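You operate a simulated robot arm through the tools that you are given. There is no shell and no other tool. Be economical: measure what you need, move in short steps, check, and stop when the job is done.

The job below is to be done with a simulated two-armed robot. You get a single attempt, and the scene is never put back.

TASK
Pick up the red ink bottle with one hand, pass it to the other hand and put it on the winder deck. Set down upright: red ink bottle.

The check looks at the end state, three seconds after you hand in, the way a careful person would. Anything else that was tipped, shoved, dropped, spilled or broken makes it a failure.

THE ROBOT
Two 7-joint arms with two-finger parallel grippers on one trunk, on a base that drives. Base frame: it is fixed to the floor where the robot stands at the start and does not move with it; the origin is under the middle of the robot, x ahead of it, y to its left, z up; the surface under the hand at the start is at about z = 760. Units: mm, degrees, N and s.
The left shoulder is at the start at [20, 170, 1178], the right one opposite. With the tool pointing down near the work surface each hand reaches from about 100 to 660 mm from the robot's upright axis, wherever it stands, measured 20 degrees to its own side. Places, roughly: winder deck (12x22 cm) [1480, -4820, 800]. Payload 3.8 kg a hand.
Tool frame (each hand has its own): the origin (TCP) lies between the finger pads and is the grasp point; the fingertips stand 30 mm ahead of it; z points along the fingers, y is the line along which they close. Largest opening 110 mm; finger width 20, thickness 10; the body of the gripper, 48 by 112 mm, starts 55 mm behind the TCP.
Orientation is that of the tool frame in the base frame, as a unit quaternion [w, x, y, z]. With the fingers straight down and closing along the base's y, the tool's x points along the base's -x, its y along +y and its z along -z.

THE INTERFACE
- The arms move only by the tool apply_moves. It takes "left_steps", "right_steps" or both (then of equal length, played together; a hand with none holds still); each is a list that holds one entry, the list of rows, each a list of 7 numbers: the turn, a rotation vector about the base's x, y, z in degrees, then the shift along the base's x, y, z in mm, then the finger opening in mm, from 0 to 110. In form: [[[rx, ry, rz, tx, ty, tz, jaw], ...]]. A call has 1 to 10 rows; each row shifts and turns the commanded pose from where the row before left it. Rows are played at 5 a second. More than 50 mm and 8.6 degrees between two rows, or a gripper value outside its range, and nothing of the call is played. Where a pose cannot be reached the arm comes as near as it can. A force on the tool above 40 N (or 10 N above the force at the start of the call, whichever is more), or a blocked arm, ends the call early, and 0.2 s more pass. The fingers move at their own pace (about 72 mm/s each) and stop on an object; they squeeze with about 21 N. The grip force told is the motor's: it shows also when the fingers shut on nothing. Time passes only in rows, and 0.2 s behind the last, so rows that do not move let the fingers close. The reply holds the time, the measured pose of the TCP, the force on the tool along the base axes, the opening and the grip force, in the units named above and with some noise, with the torque about the TCP (base axes, N m) and any sound that the robot's microphone picked up, and new pictures: "show" is both (left out), scene, wrist or none (wrist: the cameras of the hands that moved).
- Cameras (640 x 400 px; columns grow to the right, rows downward): "scene" is now at [109.8, -6.1, 1339.1]; the picture's right is [-0.09, -1.00, 0.00], its down [-0.56, 0.05, -0.83] and it looks along [0.83, -0.08, -0.56] (base axes); focal length 275 px, centre (320, 200). "left" rides on the left gripper at [72, -17, -103] in its tool frame; the picture's right is [0.23, 0.97, 0.00], its down [-0.76, 0.18, -0.62] and it looks along [-0.61, 0.14, 0.78] (tool axes); focal length 222 px, centre (320, 200). "right" rides on the right gripper at [72, 17, -103] in its tool frame; the picture's right is [-0.23, 0.97, 0.00], its down [-0.76, -0.18, -0.62] and it looks along [-0.61, -0.14, 0.78] (tool axes); focal length 222 px, centre (320, 200).
- move_column(by): slides the trunk up (or, below 0, down) by that many mm; the arms and the scene camera ride with it, the base frame stays. It gives what a move gives, with no picture.
- steer(legs): drives the robot by 1 to 6 legs, each [ahead, turn to the left] in mm and degrees, along the robot's own axes; the way and the turn of a leg run together, so that a leg with both is an arc; at most 1500 mm and 180 degrees a leg. The arms and the cameras ride along, it lands a little off, and it stops where it bumps. It gives what a move gives, and a new picture of the scene camera.
- turn_head(pan, tilt): turns the head with the scene camera to pan (to the left, within 80 degrees either way) and tilt (down, from -29 to 69), counted from straight ahead of the robot. It gives what a move gives, and a new picture of the scene camera.
- locate(camera, pixels): for up to 12 pixels [column, row] of the newest picture of that camera ("zoom" is the newest enlarged one), the place [x, y, z] in the base frame of the surface seen there, good to about 3 mm, but the place of the scene camera against the robot may be out by one fixed shift of up to 18 mm in any direction. The clock stands still meanwhile.
- zoom(camera, box): a new picture of the part [left, top, right, bottom] of that camera's present view, enlarged. The clock stands still meanwhile.
- hand_in(): hands the job in; it is judged then, once.

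Go step by step. Measure first, check grasps and placings, and put right what went wrong. The budget is 80 turns and 260 pictures, counting those below and the enlarged ones. Unless the task says otherwise, let go and move clear before handing in, and close with one line.

The tools are called after "Emit:" as a command line: name --argument value ..., lists and objects as JSON in quotes. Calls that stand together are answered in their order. apply_moves: Moves the arms, as the interface text tells. Its arguments: {"type":"object","properties":{"left_steps":{"type":"array"},"right_steps":{"type":"array"},"show":{"type":"string","enum":["both","scene","wrist","none"]}},"required":[]} The other tools are called the same way: move_column (by) slides the trunk up or down; steer (legs) drives the base; turn_head (pan, tilt) turns the head that bears the scene camera; locate (camera, pixels) gives the place of the surface under pixels of a picture; zoom (camera, box) takes an enlarged picture of a part of a camera's view; hand_in () hands the job in.

At the start:

```text
time_s: 0.0
left_tool_pos: [494.8, 215.2, 1043.2]
left_orientation: [0.0, 0.0, 1.0, 0.0]
left_ft_force: [-0.7, 0.4, -0.8]
left_torque: [0.02, -0.01, 0.0]
left_opening: 109.9
left_grasp_force: 0.1
right_tool_pos: [440.3, -155.5, 1029.6]
right_orientation: [0.0, 0.0, 1.0, 0.0]
right_ft_force: [0.2, -0.1, -0.4]
right_torque: [0.01, 0.02, -0.02]
right_opening: 110.0
right_grasp_force: 0.0
trunk travel left (down, up): [-275.0, 295.0]
robot x, y, heading: [0.7, -0.5, 0.1]
head pan, tilt: [-5.2, 33.9]
```

scene: 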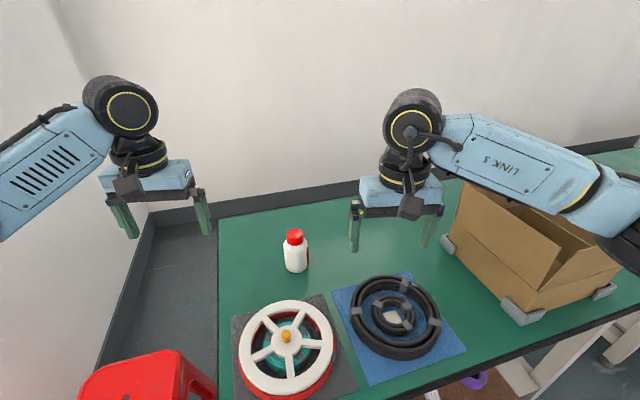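
right: 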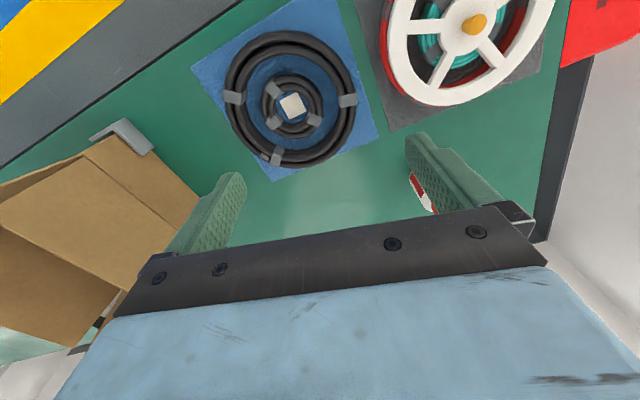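
left: 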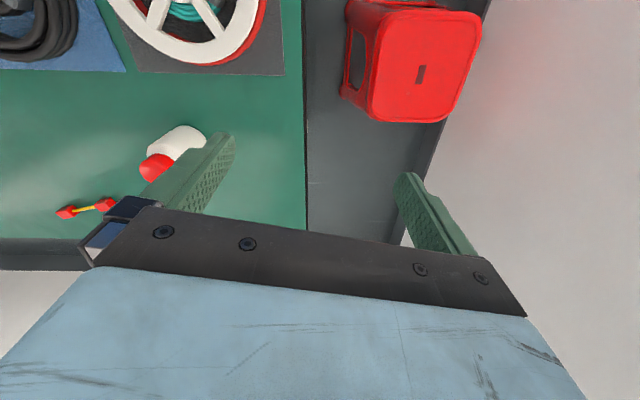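

The scene shows a white bottle with a red cap at about (295,252), on the green table. I'll enlarge it and measure it.

Emit:
zoom --camera "scene" --box '[215, 190, 375, 290]'

Emit:
locate --camera "scene" --pixels '[[294, 234], [294, 240], [296, 255], [297, 268], [284, 255], [307, 255], [330, 255], [250, 250]]'

Emit:
locate --camera "left" --pixels '[[158, 167], [178, 142], [160, 152], [190, 130], [85, 208]]'

```text
4.00 times, centred on (295, 240) of scene
```

zoom: 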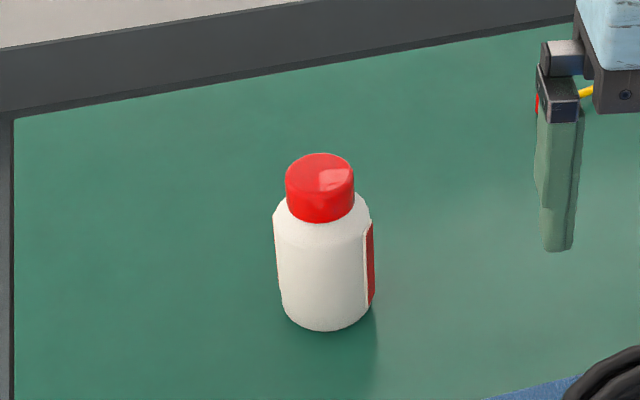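

```text
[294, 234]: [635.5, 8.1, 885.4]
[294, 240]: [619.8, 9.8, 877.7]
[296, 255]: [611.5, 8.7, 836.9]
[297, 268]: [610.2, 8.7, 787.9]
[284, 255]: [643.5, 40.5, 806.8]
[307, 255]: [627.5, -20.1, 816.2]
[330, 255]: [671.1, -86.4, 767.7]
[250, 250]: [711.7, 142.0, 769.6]
```

```text
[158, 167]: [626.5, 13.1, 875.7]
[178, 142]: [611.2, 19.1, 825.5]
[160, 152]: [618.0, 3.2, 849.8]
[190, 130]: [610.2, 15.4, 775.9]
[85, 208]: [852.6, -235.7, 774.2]
```

The bottle stands near (638, 10), with its cap top at about z 882, the table at about 768 and the body roughly 58 mm wide. That is at the limit of reach, so I'll look down to see the table edge and clearance.

Emit:
turn_head --pan 0 --tilt 60

Emit:
turn_head --pan -75 --tilt 15

```text
time_s: 0.9
left_tool_pos: [494.8, 215.8, 1042.6]
left_orientation: [0.0, 0.001, 1.0, 0.0]
left_ft_force: [-0.4, 0.2, -0.9]
left_torque: [0.01, 0.04, 0.02]
left_opening: 110.0
left_grasp_force: 0.1
right_tool_pos: [441.7, -156.1, 1029.1]
right_orientation: [0.0, 0.0, 1.0, 0.0]
right_ft_force: [0.0, 0.1, -0.2]
right_torque: [0.03, 0.0, 0.02]
right_opening: 110.0
right_grasp_force: 0.2
trunk travel left (down, up): [-275.0, 295.0]
robot x, y, heading: [1.2, -2.7, -0.3]
head pan, tilt: [0.0, 60.0]
```

scene: 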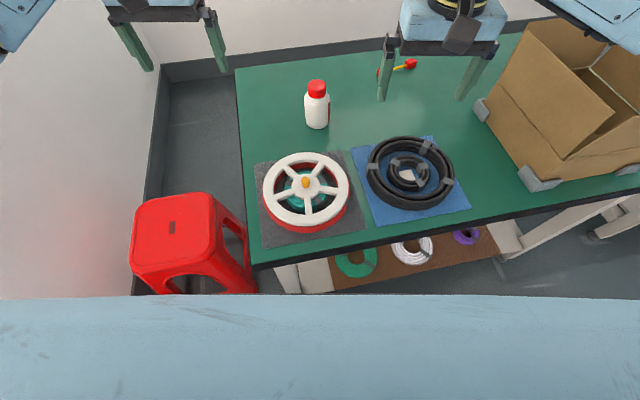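

```text
time_s: 2.4
left_tool_pos: [494.4, 215.1, 1042.8]
left_orientation: [0.0, -0.001, 1.0, -0.001]
left_ft_force: [-0.4, -0.2, -0.5]
left_torque: [0.04, 0.02, -0.02]
left_opening: 110.2
left_grasp_force: 0.0
right_tool_pos: [442.7, -155.9, 1029.8]
right_orientation: [0.0, 0.0, 1.0, 0.0]
right_ft_force: [-1.1, -0.3, -0.3]
right_torque: [0.02, -0.01, 0.0]
right_opening: 110.0
right_grasp_force: 0.0
trunk travel left (down, up): [-275.0, 295.0]
robot x, y, heading: [-2.9, 2.4, -0.0]
head pan, tilt: [-75.0, 15.0]
```

scene: 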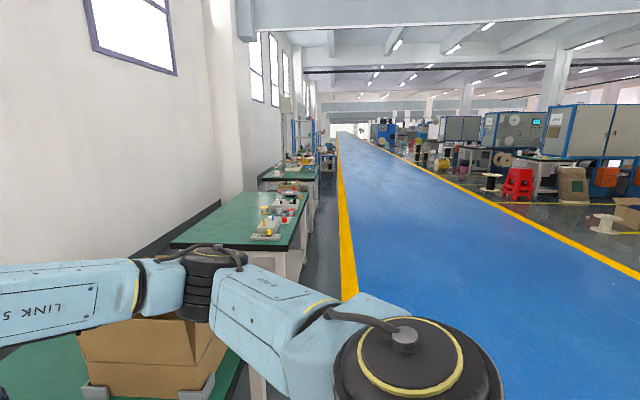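

The table edge is around x≈320 and nothing stands near the bottle except the spool behind it. The aisle to the deck runs along -y. I'll enlarge the distant area, face the head to the table again, and edge ahead 60 mm to gain reach.

Emit:
zoom --camera "scene" --box '[240, 110, 400, 210]'

Emit:
turn_head --pan 0 --tilt 45

Emit:
steer --legs '[[60, 0]]'

```text
4.00 times, centred on (320, 160) of scene
```

zoom: 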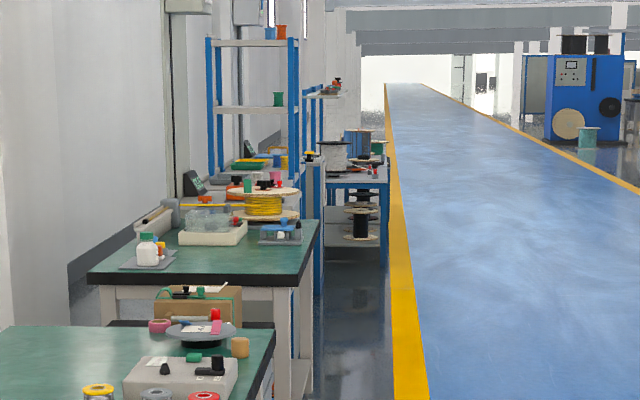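

```text
time_s: 3.8
left_tool_pos: [493.4, 215.2, 1043.0]
left_orientation: [0.0, 0.001, 1.0, 0.001]
left_ft_force: [-0.1, -0.2, -0.3]
left_torque: [0.01, 0.0, 0.02]
left_opening: 109.8
left_grasp_force: 0.2
right_tool_pos: [442.8, -156.3, 1029.5]
right_orientation: [-0.001, 0.0, 1.0, 0.0]
right_ft_force: [0.7, 0.2, 0.7]
right_torque: [0.0, 0.01, -0.01]
right_opening: 109.8
right_grasp_force: 0.1
trunk travel left (down, up): [-275.0, 295.0]
robot x, y, heading: [0.5, 0.7, -0.1]
head pan, tilt: [0.0, 45.0]
```

scene: 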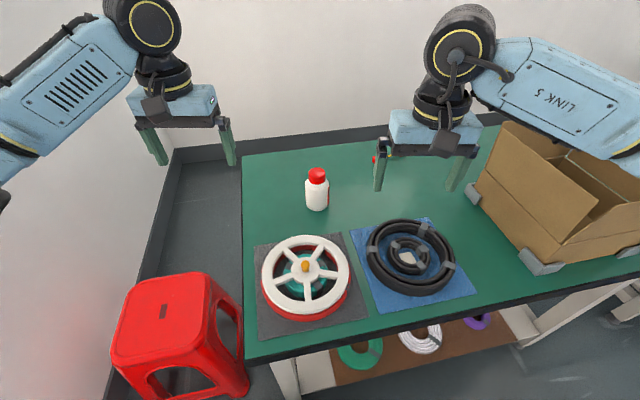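

```text
time_s: 4.8
left_tool_pos: [556.1, 216.0, 1041.9]
left_orientation: [0.0, -0.001, 1.0, -0.001]
left_ft_force: [-0.7, -0.3, -0.3]
left_torque: [-0.01, -0.01, 0.02]
left_opening: 110.1
left_grasp_force: 0.1
right_tool_pos: [502.6, -155.2, 1028.5]
right_orientation: [-0.001, 0.0, 1.0, 0.001]
right_ft_force: [0.0, -0.4, 0.5]
right_torque: [0.01, 0.02, 0.01]
right_opening: 110.3
right_grasp_force: 0.0
trunk travel left (down, up): [-275.0, 295.0]
robot x, y, heading: [60.3, -0.8, 0.1]
head pan, tilt: [0.0, 45.0]
```

scene: 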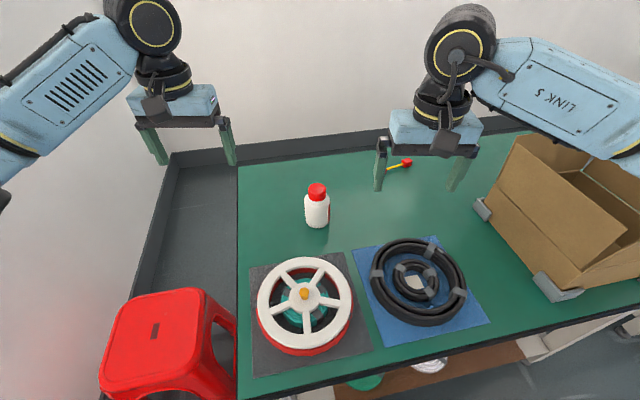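

The base advanced to x=60. Now I'll move the left hand above the bottle, staying high, and pull the right hand back for room.

Emit:
apply_moves --left_steps '[[[0, 0, 0, 15, -41, 0, 110], [0, 0, 0, 15, -41, 0, 110], [0, 0, 0, 15, -41, 0, 110], [0, 0, 0, 15, -41, 0, 110], [0, 0, 0, 15, -41, 0, 110]]]' --right_steps '[[[0, 0, 0, -20, 0, 5, 110], [0, 0, 0, -20, 0, 5, 110], [0, 0, 0, -20, 0, 5, 110], [0, 0, 0, -20, 0, 5, 110], [0, 0, 0, 0, 0, 0, 110]]]'

```text
time_s: 6.0
left_tool_pos: [630.2, 9.5, 1043.9]
left_orientation: [0.0, 0.0, 1.0, 0.0]
left_ft_force: [0.5, -0.3, 0.1]
left_torque: [0.01, -0.02, 0.02]
left_opening: 110.0
left_grasp_force: 0.0
right_tool_pos: [420.0, -156.2, 1048.1]
right_orientation: [-0.001, 0.0, 1.0, 0.0]
right_ft_force: [-0.7, -0.5, 0.4]
right_torque: [0.03, -0.01, -0.02]
right_opening: 110.0
right_grasp_force: 0.0
trunk travel left (down, up): [-275.0, 295.0]
robot x, y, heading: [62.5, -2.7, 0.1]
head pan, tilt: [0.0, 45.0]
```

scene: 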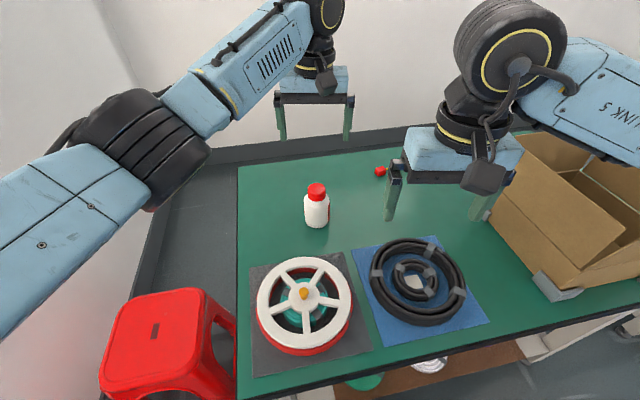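
right: 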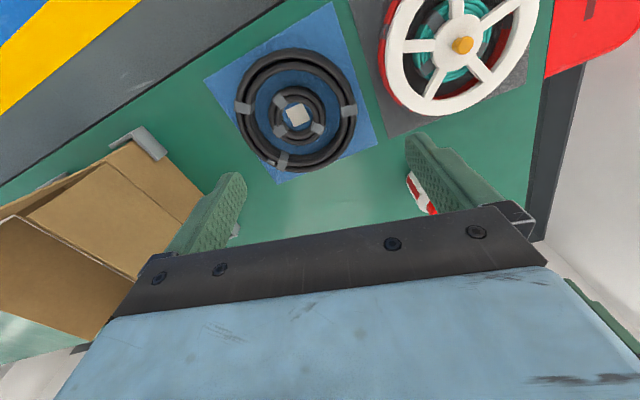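
left: 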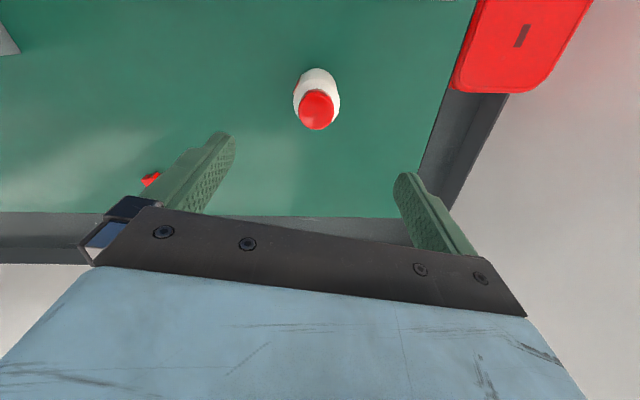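

The left wrist picture shows the cap at (316,108), roughly centred between the fingers. I'll measure it exactly with this camera.

Emit:
locate --camera "left" --pixels '[[316, 92], [302, 106], [331, 106], [315, 119], [316, 126], [316, 106], [296, 85], [337, 85], [318, 70], [350, 120], [280, 90]]'

Emit:
zoom --camera "left" --box '[276, 58, 356, 138]'

```text
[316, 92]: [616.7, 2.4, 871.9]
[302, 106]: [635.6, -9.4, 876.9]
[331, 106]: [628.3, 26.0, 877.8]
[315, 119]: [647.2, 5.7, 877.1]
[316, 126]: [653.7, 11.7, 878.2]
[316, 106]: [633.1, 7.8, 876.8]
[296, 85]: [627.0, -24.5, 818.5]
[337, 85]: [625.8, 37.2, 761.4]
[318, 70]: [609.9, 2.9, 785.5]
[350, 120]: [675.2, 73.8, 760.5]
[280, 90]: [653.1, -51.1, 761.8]
```

```text
5.00 times, centred on (316, 98) of left
```

zoom: 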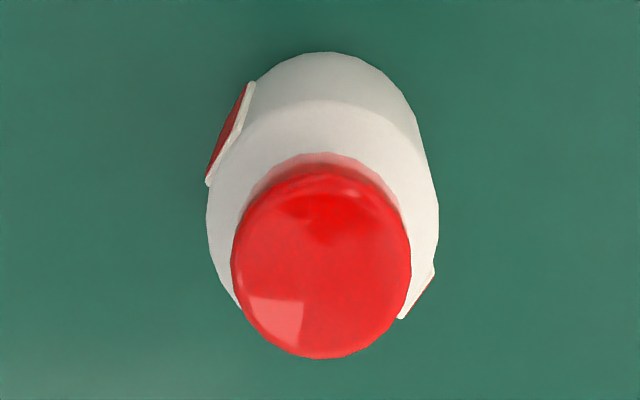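

The cap centre is at (635, 8), the top at z 877 and the table at 761, so the bottle is about 116 mm tall. I'll descend to TCP z≈840, which leaves 37 mm to the palm and fingertips at 810 so the lower body stays free for the other hand.

Emit:
apply_moves --left_steps '[[[0, 0, 0, 4, -1.5, 0, 110], [0, 0, 0, 0, 0, -45, 110], [0, 0, 0, 0, 0, -45, 110], [0, 0, 0, 0, 0, -45, 110], [0, 0, 0, 0, 0, -35, 110], [0, 0, 0, 0, 0, -34, 110], [0, 0, 0, 0, 0, 0, 110]]]'

```text
time_s: 7.6
left_tool_pos: [637.2, 11.9, 841.4]
left_orientation: [0.0, 0.0, 1.0, 0.0]
left_ft_force: [-1.0, -0.4, 1.0]
left_torque: [-0.02, -0.01, 0.0]
left_opening: 110.1
left_grasp_force: 0.0
right_tool_pos: [420.8, -156.2, 1049.9]
right_orientation: [0.0, -0.001, 1.0, 0.0]
right_ft_force: [-0.2, -0.2, -0.1]
right_torque: [0.01, -0.03, 0.02]
right_opening: 109.9
right_grasp_force: 0.1
trunk travel left (down, up): [-275.0, 295.0]
robot x, y, heading: [59.3, 3.2, -0.0]
head pan, tilt: [0.0, 45.0]
```

scene: 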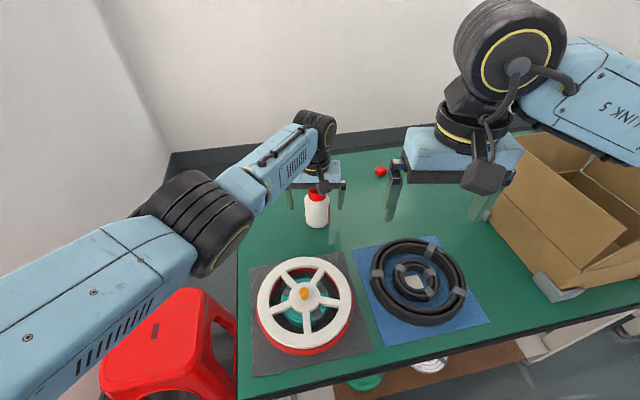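
left: 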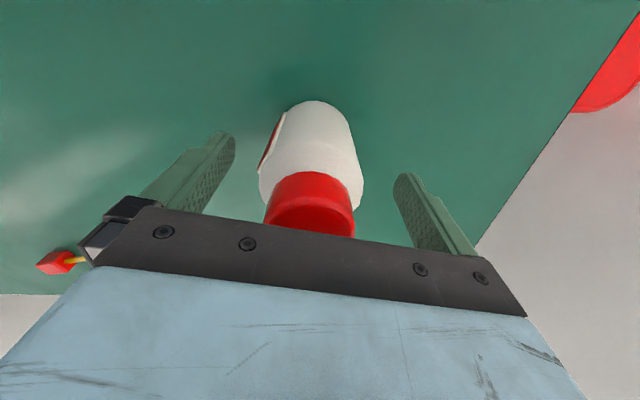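

The bottle stands between the fingers at (312,160). I'll check how well it is centred before closing.

Emit:
locate --camera "left" --pixels '[[262, 185], [360, 185], [312, 185], [310, 175], [268, 215], [352, 215], [312, 165], [310, 120], [215, 155], [405, 190]]'

```text
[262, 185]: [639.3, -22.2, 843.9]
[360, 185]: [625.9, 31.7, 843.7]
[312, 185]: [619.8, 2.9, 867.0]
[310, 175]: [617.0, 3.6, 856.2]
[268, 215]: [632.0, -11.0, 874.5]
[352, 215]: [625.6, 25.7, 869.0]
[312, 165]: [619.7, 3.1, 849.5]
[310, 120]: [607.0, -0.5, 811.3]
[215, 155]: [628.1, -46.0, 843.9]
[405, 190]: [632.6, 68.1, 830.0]
```

The body centre is near y≈6 and the shoulder is at z≈844. I'll shift by -4 in y, go 4 mm lower, then close.

Emit:
apply_moves --left_steps '[[[0, 0, 0, -1, -4, -4, 110], [0, 0, 0, 0, 0, 0, 80], [0, 0, 0, 0, 0, 0, 64], [0, 0, 0, 0, 0, 0, 40], [0, 0, 0, 0, 0, 0, 40], [0, 0, 0, 0, 0, 0, 40]]]' --show "wrist"

```text
time_s: 9.0
left_tool_pos: [634.8, 6.3, 837.0]
left_orientation: [-0.001, 0.0, 1.0, 0.0]
left_ft_force: [-0.4, 1.8, -0.6]
left_torque: [0.05, -0.03, 0.03]
left_opening: 60.7
left_grasp_force: 20.6
right_tool_pos: [420.5, -154.7, 1048.9]
right_orientation: [0.0, 0.0, 1.0, 0.001]
right_ft_force: [-0.3, 0.9, -0.2]
right_torque: [0.0, 0.0, 0.0]
right_opening: 110.0
right_grasp_force: 0.1
trunk travel left (down, up): [-275.0, 295.0]
robot x, y, heading: [58.9, -1.8, -0.0]
head pan, tilt: [0.0, 45.0]
```

left: 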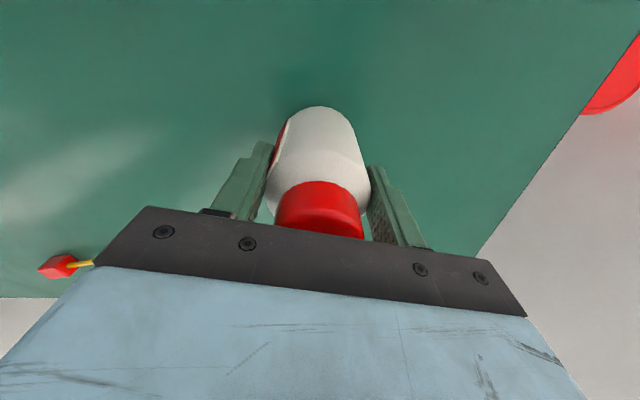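

The grip holds at 60.7 mm with 20.6 N. Now I'll lift straight up and check.

Emit:
apply_moves --left_steps '[[[0, 0, 0, 0, 0, 20, 40], [0, 0, 0, 0, 0, 40, 40], [0, 0, 0, 0, 0, 40, 40], [0, 0, 0, 0, 0, 40, 40], [0, 0, 0, 0, 0, 40, 40], [0, 0, 0, 0, 0, 40, 40], [0, 0, 0, 0, 0, 0, 40]]]'

```text
time_s: 10.6
left_tool_pos: [630.6, 2.9, 1054.4]
left_orientation: [-0.001, -0.001, 1.0, 0.0]
left_ft_force: [-0.6, 0.7, -2.4]
left_torque: [0.01, 0.0, -0.04]
left_opening: 60.6
left_grasp_force: 21.2
right_tool_pos: [421.5, -155.4, 1048.6]
right_orientation: [0.0, 0.0, 1.0, 0.0]
right_ft_force: [-0.1, 0.4, -0.2]
right_torque: [0.01, 0.0, 0.03]
right_opening: 110.0
right_grasp_force: 0.1
trunk travel left (down, up): [-275.0, 295.0]
robot x, y, heading: [60.6, -3.3, 0.3]
head pan, tilt: [0.0, 45.0]
```

scene: 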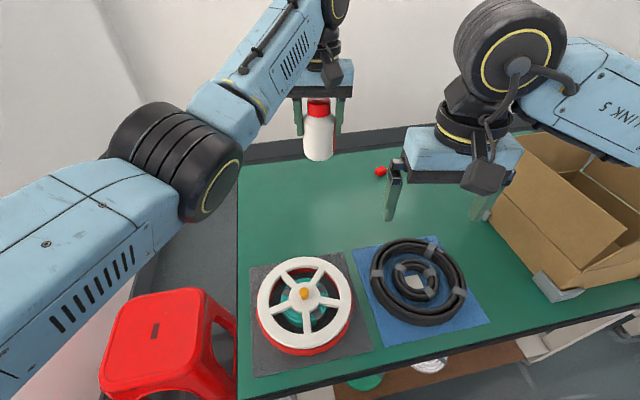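
left: 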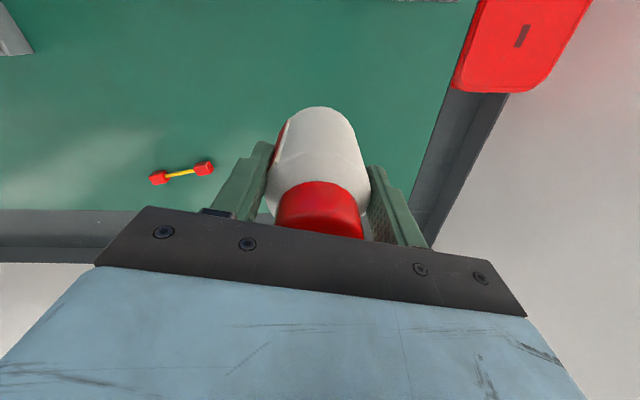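

The bottle is held and hangs upright. From the vanishing point, the workbench row runs along heading about -78.4°. I'll back off, turn down the aisle and drive most of the way.

Emit:
turn_head --pan 0 --tilt 20

Emit:
steer --legs '[[-550, 0], [0, -78.4], [1500, 0], [1200, 0]]'

```text
time_s: 11.5
left_tool_pos: [631.0, 2.2, 1053.6]
left_orientation: [0.0, 0.0, 1.0, 0.0]
left_ft_force: [0.3, -0.8, -2.3]
left_torque: [0.0, -0.01, 0.01]
left_opening: 60.6
left_grasp_force: 21.2
right_tool_pos: [421.8, -156.0, 1049.4]
right_orientation: [0.0, 0.0, 1.0, 0.001]
right_ft_force: [0.4, -0.6, 0.6]
right_torque: [0.0, -0.02, -0.01]
right_opening: 110.1
right_grasp_force: 0.1
trunk travel left (down, up): [-275.0, 295.0]
robot x, y, heading: [59.9, -3.6, 0.1]
head pan, tilt: [0.0, 20.0]
```

scene: 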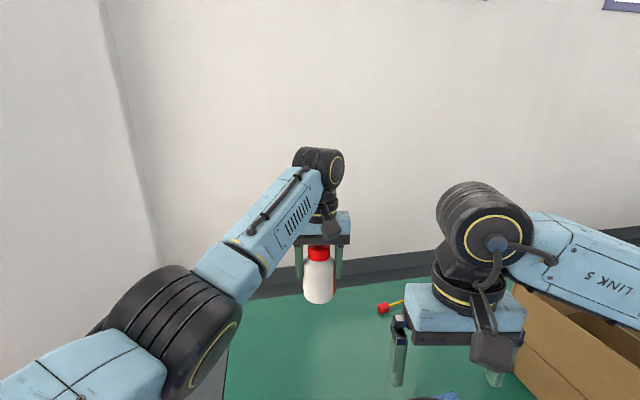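

```text
time_s: 30.4
left_tool_pos: [94.3, -3172.5, 1054.3]
left_orientation: [-0.001, 0.644, 0.765, 0.0]
left_ft_force: [-0.4, -0.4, -2.8]
left_torque: [0.02, 0.04, -0.01]
left_opening: 60.5
left_grasp_force: 21.0
right_tool_pos: [-96.4, -2991.5, 1048.3]
right_orientation: [0.0, 0.644, 0.765, -0.001]
right_ft_force: [0.0, 0.6, 0.2]
right_torque: [-0.02, 0.02, 0.03]
right_opening: 110.1
right_grasp_force: 0.1
trunk travel left (down, up): [-275.0, 295.0]
robot x, y, heading: [-3.0, -2608.8, -80.2]
head pan, tilt: [0.0, 20.0]
```

scene: 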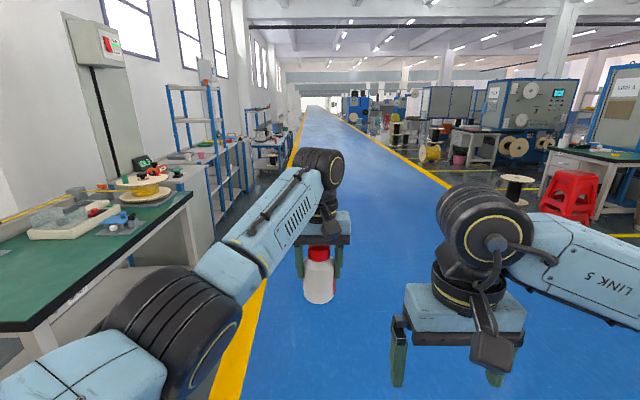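

I'm in the aisle at (-3, -2609). The deck should appear near column 190, row 165, so I'll enlarge there.

Emit:
zoom --camera "scene" --box '[70, 110, 270, 235]'

Emit:
locate --camera "scene" --pixels '[[150, 190], [148, 167], [185, 158], [205, 153], [215, 150], [120, 222], [235, 150], [190, 190], [215, 215]]'

```text
3.20 times, centred on (170, 172) of scene
```

zoom: 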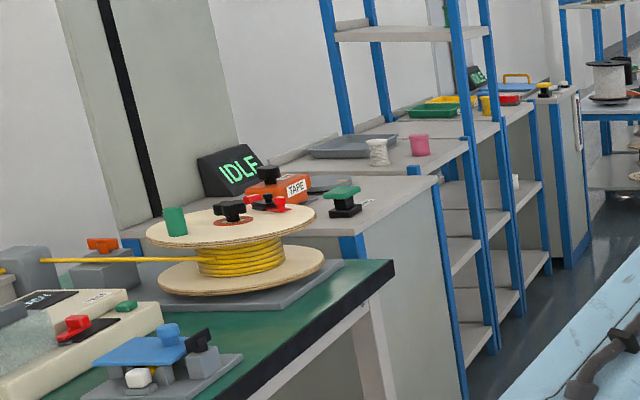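

```text
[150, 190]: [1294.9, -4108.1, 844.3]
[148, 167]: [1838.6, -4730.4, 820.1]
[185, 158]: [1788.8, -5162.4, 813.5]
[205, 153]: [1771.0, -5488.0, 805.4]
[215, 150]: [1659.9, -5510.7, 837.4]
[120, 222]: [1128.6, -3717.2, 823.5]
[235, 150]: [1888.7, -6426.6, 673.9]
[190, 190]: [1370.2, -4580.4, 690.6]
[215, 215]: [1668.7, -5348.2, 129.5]
```

The deck is on the grey machine bench with the "IDLE" display, past the green table. I'll drive abreast of it and turn to face it.

Emit:
steer --legs '[[0, 1.8], [1460, 0], [1000, 0], [0, 90]]'

Emit:
turn_head --pan 0 --tilt 30

```text
time_s: 46.7
left_tool_pos: [1041.1, -4886.3, 1054.5]
left_orientation: [-0.001, -0.115, 0.993, 0.0]
left_ft_force: [-0.4, 0.3, -2.2]
left_torque: [-0.03, 0.05, 0.0]
left_opening: 60.3
left_grasp_force: 21.1
right_tool_pos: [871.2, -5088.0, 1049.2]
right_orientation: [0.0, -0.114, 0.993, 0.0]
right_ft_force: [0.1, -0.2, -0.2]
right_torque: [-0.01, 0.01, 0.0]
right_opening: 109.9
right_grasp_force: 0.0
trunk travel left (down, up): [-275.0, 295.0]
robot x, y, heading: [486.3, -5016.2, 12.9]
head pan, tilt: [0.0, 20.0]
```

scene: 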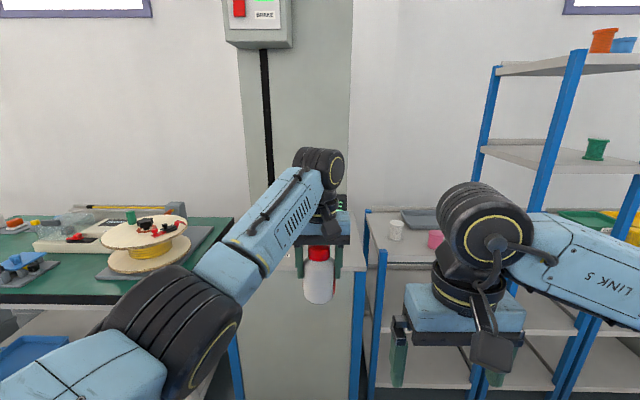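

```text
time_s: 47.4
left_tool_pos: [1040.4, -4886.2, 1054.6]
left_orientation: [-0.001, -0.115, 0.993, 0.001]
left_ft_force: [-1.0, -0.1, -3.1]
left_torque: [-0.02, 0.02, 0.0]
left_opening: 60.4
left_grasp_force: 20.6
right_tool_pos: [870.4, -5087.1, 1049.6]
right_orientation: [0.0, -0.115, 0.993, 0.0]
right_ft_force: [0.3, -0.3, 0.1]
right_torque: [-0.01, 0.0, -0.02]
right_opening: 110.1
right_grasp_force: 0.1
trunk travel left (down, up): [-275.0, 295.0]
robot x, y, heading: [485.4, -5017.5, 13.2]
head pan, tilt: [0.0, 30.0]
```

scene: 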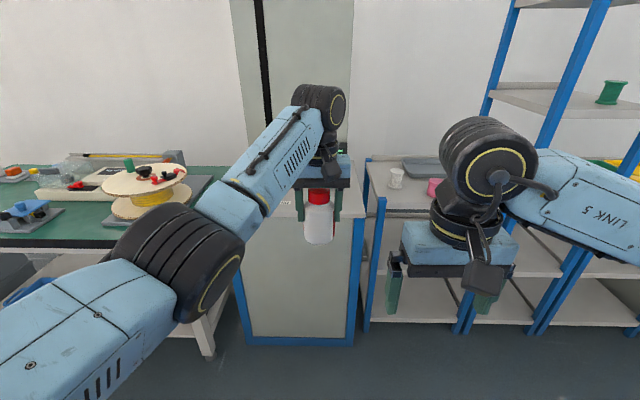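

Facing the machine now, the left arm hides the deck. I'll pull the left hand back and to the left to get a clear view.

Emit:
apply_moves --left_steps '[[[0, 0, 0, -36, 28, 0, 40], [0, 0, 0, -36, 28, 0, 40], [0, 0, 0, -36, 28, 0, 40], [0, 0, 0, -36, 28, 0, 40], [0, 0, 0, -36, 28, 0, 40]]]' --show "none"

Emit:
turn_head --pan 0 --tilt 25

```text
time_s: 48.6
left_tool_pos: [898.4, -4769.6, 1053.8]
left_orientation: [-0.001, -0.115, 0.993, 0.0]
left_ft_force: [-0.1, -0.5, -1.4]
left_torque: [-0.01, 0.03, 0.01]
left_opening: 60.3
left_grasp_force: 20.9
left hand out of reach, approached as far as the arm can: row 1
right_tool_pos: [870.5, -5087.7, 1050.5]
right_orientation: [0.001, -0.114, 0.994, -0.001]
right_ft_force: [0.5, 0.1, 0.8]
right_torque: [-0.01, -0.02, -0.03]
right_opening: 110.0
right_grasp_force: 0.2
trunk travel left (down, up): [-275.0, 295.0]
robot x, y, heading: [489.2, -5020.1, 13.1]
head pan, tilt: [0.0, 30.0]
```

```text
time_s: 49.3
left_tool_pos: [901.1, -4771.4, 1054.3]
left_orientation: [-0.001, -0.114, 0.994, -0.001]
left_ft_force: [-0.8, -0.3, -1.3]
left_torque: [0.0, 0.01, -0.02]
left_opening: 60.3
left_grasp_force: 20.7
right_tool_pos: [871.4, -5088.1, 1049.4]
right_orientation: [0.0, -0.114, 0.993, 0.0]
right_ft_force: [-0.2, 0.5, 0.4]
right_torque: [0.04, 0.06, 0.0]
right_opening: 109.9
right_grasp_force: 0.1
trunk travel left (down, up): [-275.0, 295.0]
robot x, y, heading: [484.1, -5015.6, 13.0]
head pan, tilt: [0.0, 25.0]
```

scene: 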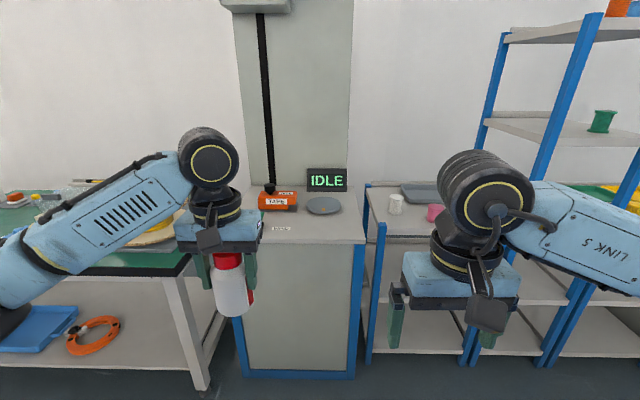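

Emit:
zoom --camera "scene" --box '[220, 150, 380, 250]'

Emit:
locate --camera "scene" --pixels '[[258, 215], [262, 236], [365, 240], [355, 200], [323, 206], [281, 229], [300, 225], [280, 200], [327, 190], [330, 230], [345, 220]]'

```text
4.00 times, centred on (300, 200) of scene
```

zoom: 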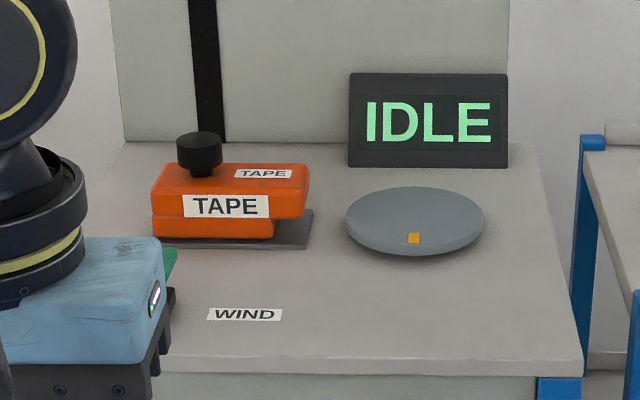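

```text
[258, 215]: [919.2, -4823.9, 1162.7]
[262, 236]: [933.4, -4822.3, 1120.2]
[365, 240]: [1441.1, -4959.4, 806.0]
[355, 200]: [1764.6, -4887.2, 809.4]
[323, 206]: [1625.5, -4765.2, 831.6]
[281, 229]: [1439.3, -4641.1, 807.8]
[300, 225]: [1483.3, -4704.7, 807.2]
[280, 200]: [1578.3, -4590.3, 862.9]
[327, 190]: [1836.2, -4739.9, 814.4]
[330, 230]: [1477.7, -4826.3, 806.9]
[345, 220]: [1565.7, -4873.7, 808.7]
```

The deck area around (1480, -4820) in front of the turntable is free, at pixel (330,230). The front edge is open towards me and the WIND control lies to the left. The pass: the left hand holds the upper body while the right grips the lower body from the robot's side, tilted 25° below horizontal. First I'll turn the right hand to that attitude.

Emit:
apply_moves --right_steps '[[[1.828, -7.914, 0, 12.2, 2.8, -6, 110], [1.828, -7.914, 0, 12.2, 2.8, -6, 110], [1.828, -7.914, 0, 12.2, 2.8, -6, 110], [1.828, -7.914, 0, 12.2, 2.8, -6, 110], [1.828, -7.914, 0, 12.2, 2.8, -6, 110], [1.828, -7.914, 0, 12.2, 2.8, -6, 110], [1.828, -7.914, 0, 12.2, 2.8, -6, 110], [1.828, -7.914, 0, 12.2, 2.8, -6, 110], [0, 0, 0, 0, 0, 0, 110]]]'

```text
time_s: 51.3
left_tool_pos: [900.3, -4773.5, 1054.9]
left_orientation: [-0.001, -0.114, 0.993, 0.0]
left_ft_force: [0.9, -0.1, -1.4]
left_torque: [0.01, 0.05, -0.01]
left_opening: 60.0
left_grasp_force: 21.3
right_tool_pos: [956.3, -5049.6, 997.2]
right_orientation: [0.511, -0.107, 0.85, 0.079]
right_ft_force: [-0.8, 0.5, 0.4]
right_torque: [0.03, 0.0, 0.05]
right_opening: 109.8
right_grasp_force: 0.1
right hand out of reach, approached as far as the arm can: row 8
trunk travel left (down, up): [-275.0, 295.0]
robot x, y, heading: [486.1, -5017.2, 13.2]
head pan, tilt: [0.0, 25.0]
```

scene: 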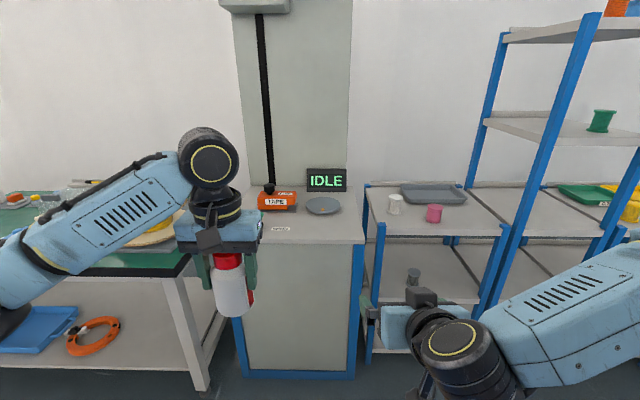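
right: 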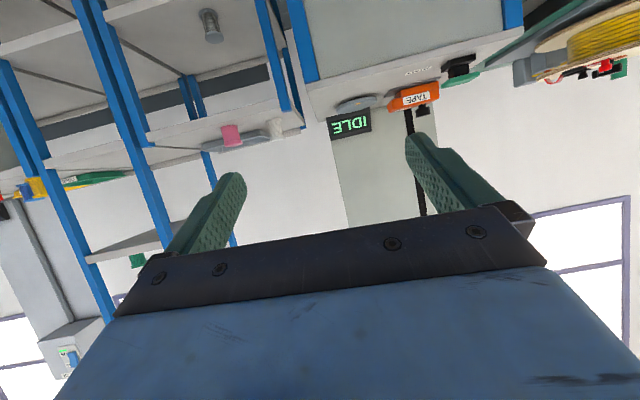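

The right hand now points ahead about 28° down, with the camera beneath it. Next I'll bring the left hand with the bottle to the meeting point, ahead of and level with the right.

Emit:
apply_moves --left_steps '[[[0, 0, 0, 32.4, -34.8, 0, 40], [0, 0, 0, 32.4, -34.8, 0, 40], [0, 0, 0, 32.4, -34.8, 0, 40], [0, 0, 0, 32.4, -34.8, 0, 40], [0, 0, 0, 32.4, -34.8, 0, 40], [0, 0, 0, 0, 0, 0, 40]]]' --right_steps '[[[0, 0, 0, 0, 0, 0, 110], [0, 0, 0, 0, 0, 0, 110], [0, 0, 0, 0, 0, 0, 110], [0, 0, 0, 0, 0, 0, 110], [0, 0, 0, 0, 0, 0, 110], [0, 0, 0, 0, 0, 0, 110]]]'

```text
time_s: 52.7
left_tool_pos: [1050.4, -4935.2, 1053.5]
left_orientation: [0.0, -0.114, 0.993, 0.0]
left_ft_force: [0.0, 0.1, -2.2]
left_torque: [-0.02, 0.01, -0.01]
left_opening: 60.4
left_grasp_force: 20.9
left hand out of reach, approached as far as the arm can: row 5
right_tool_pos: [954.2, -5045.1, 996.9]
right_orientation: [0.51, -0.107, 0.85, 0.077]
right_ft_force: [0.3, -0.1, -0.8]
right_torque: [0.02, 0.0, -0.02]
right_opening: 110.1
right_grasp_force: 0.0
trunk travel left (down, up): [-275.0, 295.0]
robot x, y, heading: [484.3, -5015.1, 13.1]
head pan, tilt: [0.0, 25.0]
```

scene: 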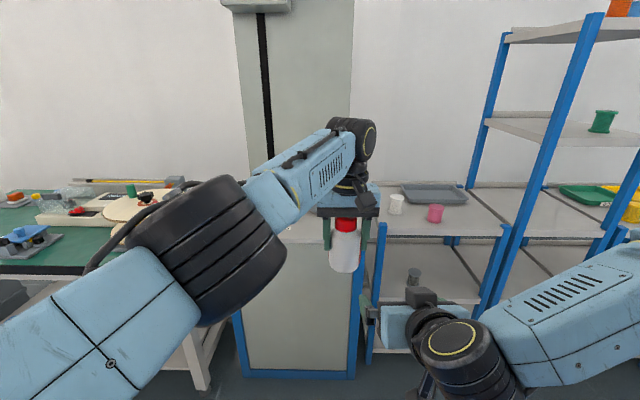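
right: 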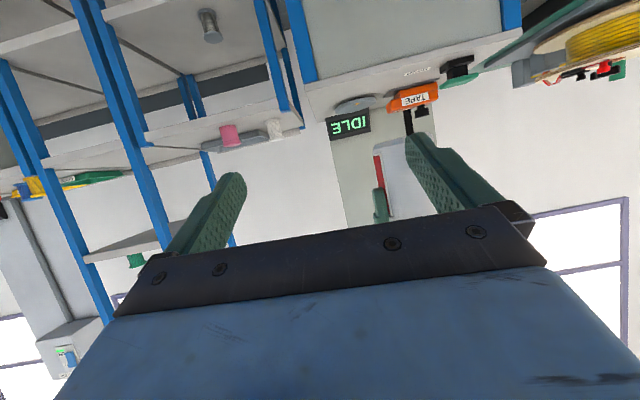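
left: 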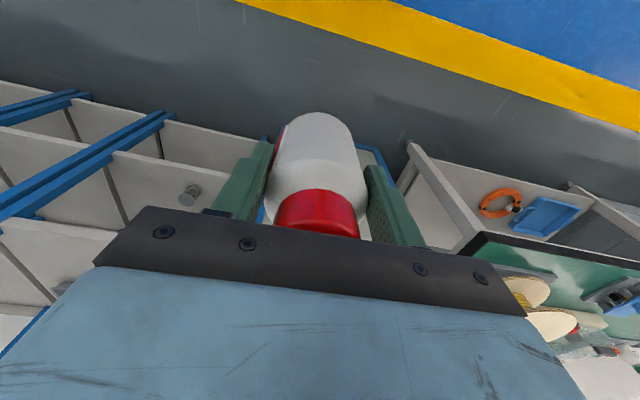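

The left hand is at (1050, -4935), which puts the bottle base at z≈978. The right is 86 mm too far right, so I'll slide it behind the bottle and up 6 mm.

Emit:
apply_moves --right_steps '[[[0, 0, 0, -6.5, 28, 2, 110], [0, 0, 0, -6.5, 28, 2, 110], [0, 0, 0, -6.5, 28, 2, 110], [0, 0, 0, 0, 0, 0, 110]]]'

```text
time_s: 53.7
left_tool_pos: [1049.8, -4938.3, 1052.4]
left_orientation: [-0.001, -0.115, 0.993, -0.001]
left_ft_force: [0.8, 0.1, -2.4]
left_torque: [0.03, 0.02, 0.02]
left_opening: 60.1
left_grasp_force: 20.9
right_tool_pos: [949.6, -4981.4, 1004.4]
right_orientation: [0.533, -0.096, 0.838, 0.06]
right_ft_force: [0.3, -0.3, -0.2]
right_torque: [0.0, 0.0, 0.03]
right_opening: 109.9
right_grasp_force: 0.1
trunk travel left (down, up): [-275.0, 295.0]
robot x, y, heading: [482.0, -5021.2, 13.1]
head pan, tilt: [0.0, 25.0]
```

scene: 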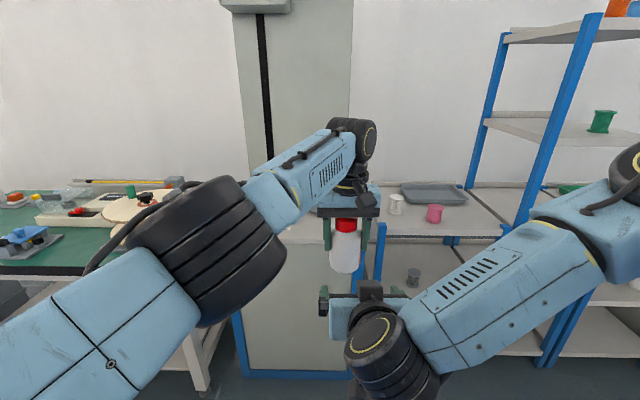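
right: 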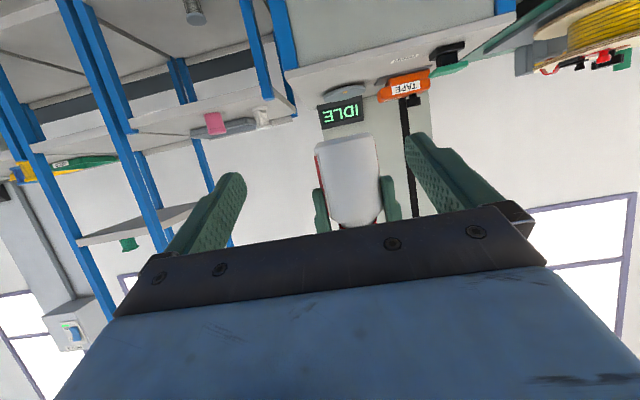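

The right hand is now 25° down, yaw-aligned, and the bottle at (348,185) is a bit left of centre. I'll measure it in the right camera before going in.

Emit:
locate --camera "right" --pixels '[[346, 140], [346, 160], [346, 200], [323, 180], [370, 180], [320, 150], [371, 140], [322, 215], [390, 205], [322, 195], [388, 182]]'

Emit:
zoom --camera "right" --box '[280, 110, 440, 240]'

```text
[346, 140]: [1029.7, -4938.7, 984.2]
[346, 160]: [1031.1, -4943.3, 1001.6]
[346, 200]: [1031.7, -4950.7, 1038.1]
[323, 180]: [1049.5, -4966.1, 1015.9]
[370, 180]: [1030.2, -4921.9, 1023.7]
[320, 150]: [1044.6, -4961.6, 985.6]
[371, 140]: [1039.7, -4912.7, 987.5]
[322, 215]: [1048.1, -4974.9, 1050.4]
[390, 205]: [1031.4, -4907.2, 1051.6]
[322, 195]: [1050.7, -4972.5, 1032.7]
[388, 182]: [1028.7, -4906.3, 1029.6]
```

```text
3.08 times, centred on (360, 175) of right
```

zoom: 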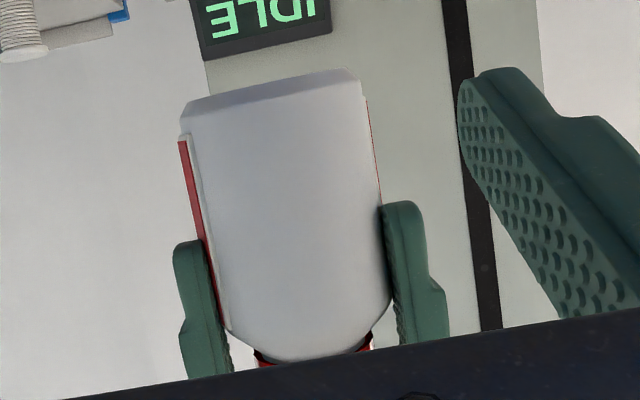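

The measurement agrees with the left TCP: bottle axis at about (1050, -4937), left fingertips above z≈1023, bottle base about 978. I'll centre laterally by 20 mm and slide in 97 mm at z≈1004.

Emit:
apply_moves --right_steps '[[[0, 0, 0, -4.5, 19.5, 0, 110], [0, 0, 0, 23.6, 5.5, 0, 110], [0, 0, 0, 23.6, 5.5, 0, 110], [0, 0, 0, 23.6, 5.5, 0, 110], [0, 0, 0, 12, 2.7, 0, 110], [0, 0, 0, 0, 0, 0, 110]]]'

```text
time_s: 55.1
left_tool_pos: [1049.0, -4937.7, 1052.2]
left_orientation: [0.0, -0.115, 0.993, -0.001]
left_ft_force: [0.0, 0.4, -1.7]
left_torque: [0.01, 0.0, 0.01]
left_opening: 60.0
left_grasp_force: 21.3
right_tool_pos: [1027.2, -4942.2, 1006.7]
right_orientation: [0.533, -0.096, 0.838, 0.06]
right_ft_force: [0.4, -0.7, 0.3]
right_torque: [0.03, -0.01, 0.02]
right_opening: 110.3
right_grasp_force: 0.0
trunk travel left (down, up): [-275.0, 295.0]
robot x, y, heading: [483.7, -5018.3, 13.3]
head pan, tilt: [0.0, 25.0]
```

scene: 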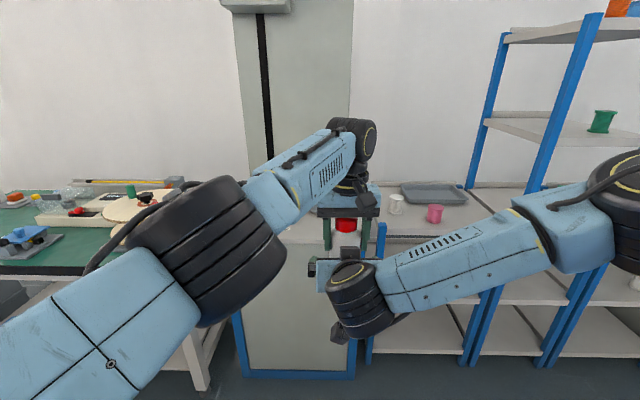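
right: 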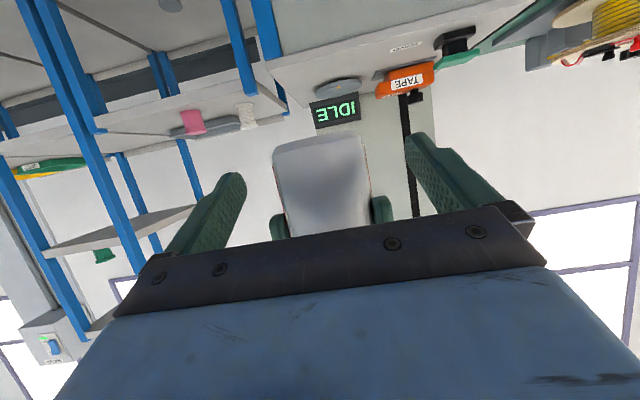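

The bottle sits between the right fingers, 22 mm ahead of the TCP and laterally centred. I'll go 13 mm further, 2 mm down, then close the right hand gently.

Emit:
apply_moves --right_steps '[[[0, 0, 0, 12.6, 3, -2, 110], [0, 0, 0, 0, 0, 0, 85], [0, 0, 0, 0, 0, 0, 70], [0, 0, 0, 0, 0, 0, 62], [0, 0, 0, 0, 0, 0, 40], [0, 0, 0, 0, 0, 0, 40], [0, 0, 0, 0, 0, 0, 40]]]'

```text
time_s: 56.7
left_tool_pos: [1048.5, -4938.6, 1053.2]
left_orientation: [0.0, -0.115, 0.993, 0.0]
left_ft_force: [-1.6, 1.7, -0.5]
left_torque: [0.15, 0.12, 0.11]
left_opening: 59.8
left_grasp_force: 20.8
right_tool_pos: [1038.7, -4941.2, 1005.7]
right_orientation: [0.534, -0.095, 0.838, 0.06]
right_ft_force: [1.4, -3.2, -0.6]
right_torque: [-0.1, -0.02, -0.15]
right_opening: 59.9
right_grasp_force: 20.6
trunk travel left (down, up): [-275.0, 295.0]
robot x, y, heading: [481.0, -5016.6, 13.3]
head pan, tilt: [0.0, 25.0]
```

scene: 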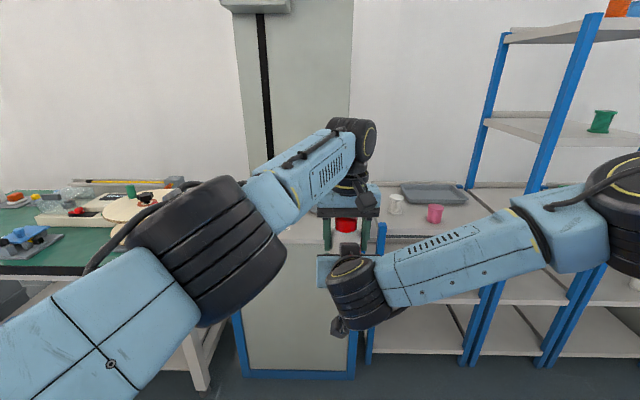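
right: 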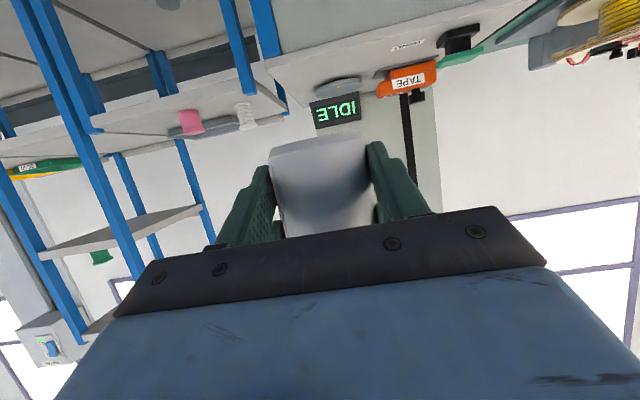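

Both hands hold it: right opening 59.9 at 20.6 N, with small side forces. I'll open the left hand and raise it clear.

Emit:
apply_moves --left_steps '[[[0, 0, 0, 0, 0, 0, 66], [0, 0, 0, 0, 0, 0, 80], [0, 0, 0, 0, 0, 0, 100], [0, 0, 0, 0, 0, 0, 100], [0, 0, 0, 0, 0, 20, 100], [0, 0, 0, 0, 0, 40, 100], [0, 0, 0, 0, 0, 40, 100], [0, 0, 0, 0, 0, 30, 100]]]' --right_steps '[[[0, 0, 0, 0, 0, 0, 40], [0, 0, 0, 0, 0, 0, 40], [0, 0, 0, 0, 0, 0, 40], [0, 0, 0, 0, 0, 0, 40], [0, 0, 0, 0, 0, 0, 40], [0, 0, 0, 0, 0, 0, 40], [0, 0, 0, 0, 0, 0, 40], [0, 0, 0, 0, 0, 0, 40]]]'

```text
time_s: 58.5
left_tool_pos: [1031.0, -4933.1, 1149.6]
left_orientation: [0.001, -0.115, 0.993, -0.001]
left_ft_force: [-0.9, -0.1, 0.3]
left_torque: [0.02, 0.01, -0.02]
left_opening: 100.1
left_grasp_force: 0.1
left hand out of reach, approached as far as the arm can: row 5, 6, 7, 8
right_tool_pos: [1037.6, -4940.5, 1006.7]
right_orientation: [0.534, -0.096, 0.838, 0.061]
right_ft_force: [-0.1, -0.2, -0.1]
right_torque: [0.01, 0.01, 0.02]
right_opening: 60.3
right_grasp_force: 20.9
trunk travel left (down, up): [-275.0, 295.0]
robot x, y, heading: [484.8, -5014.1, 13.1]
head pan, tilt: [0.0, 25.0]
```

scene: 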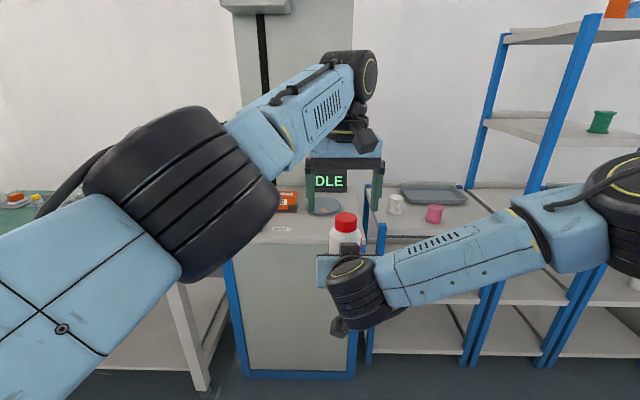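
right: 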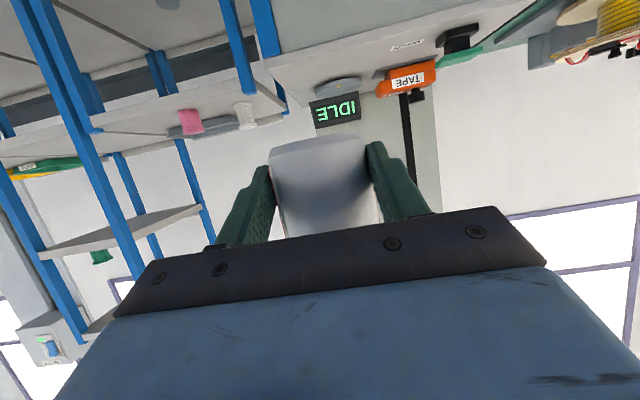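
left: 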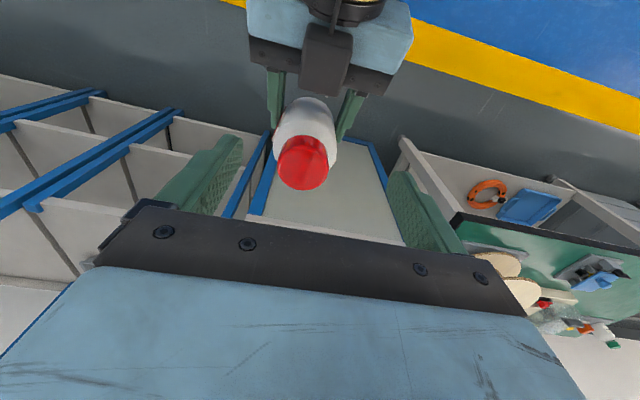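

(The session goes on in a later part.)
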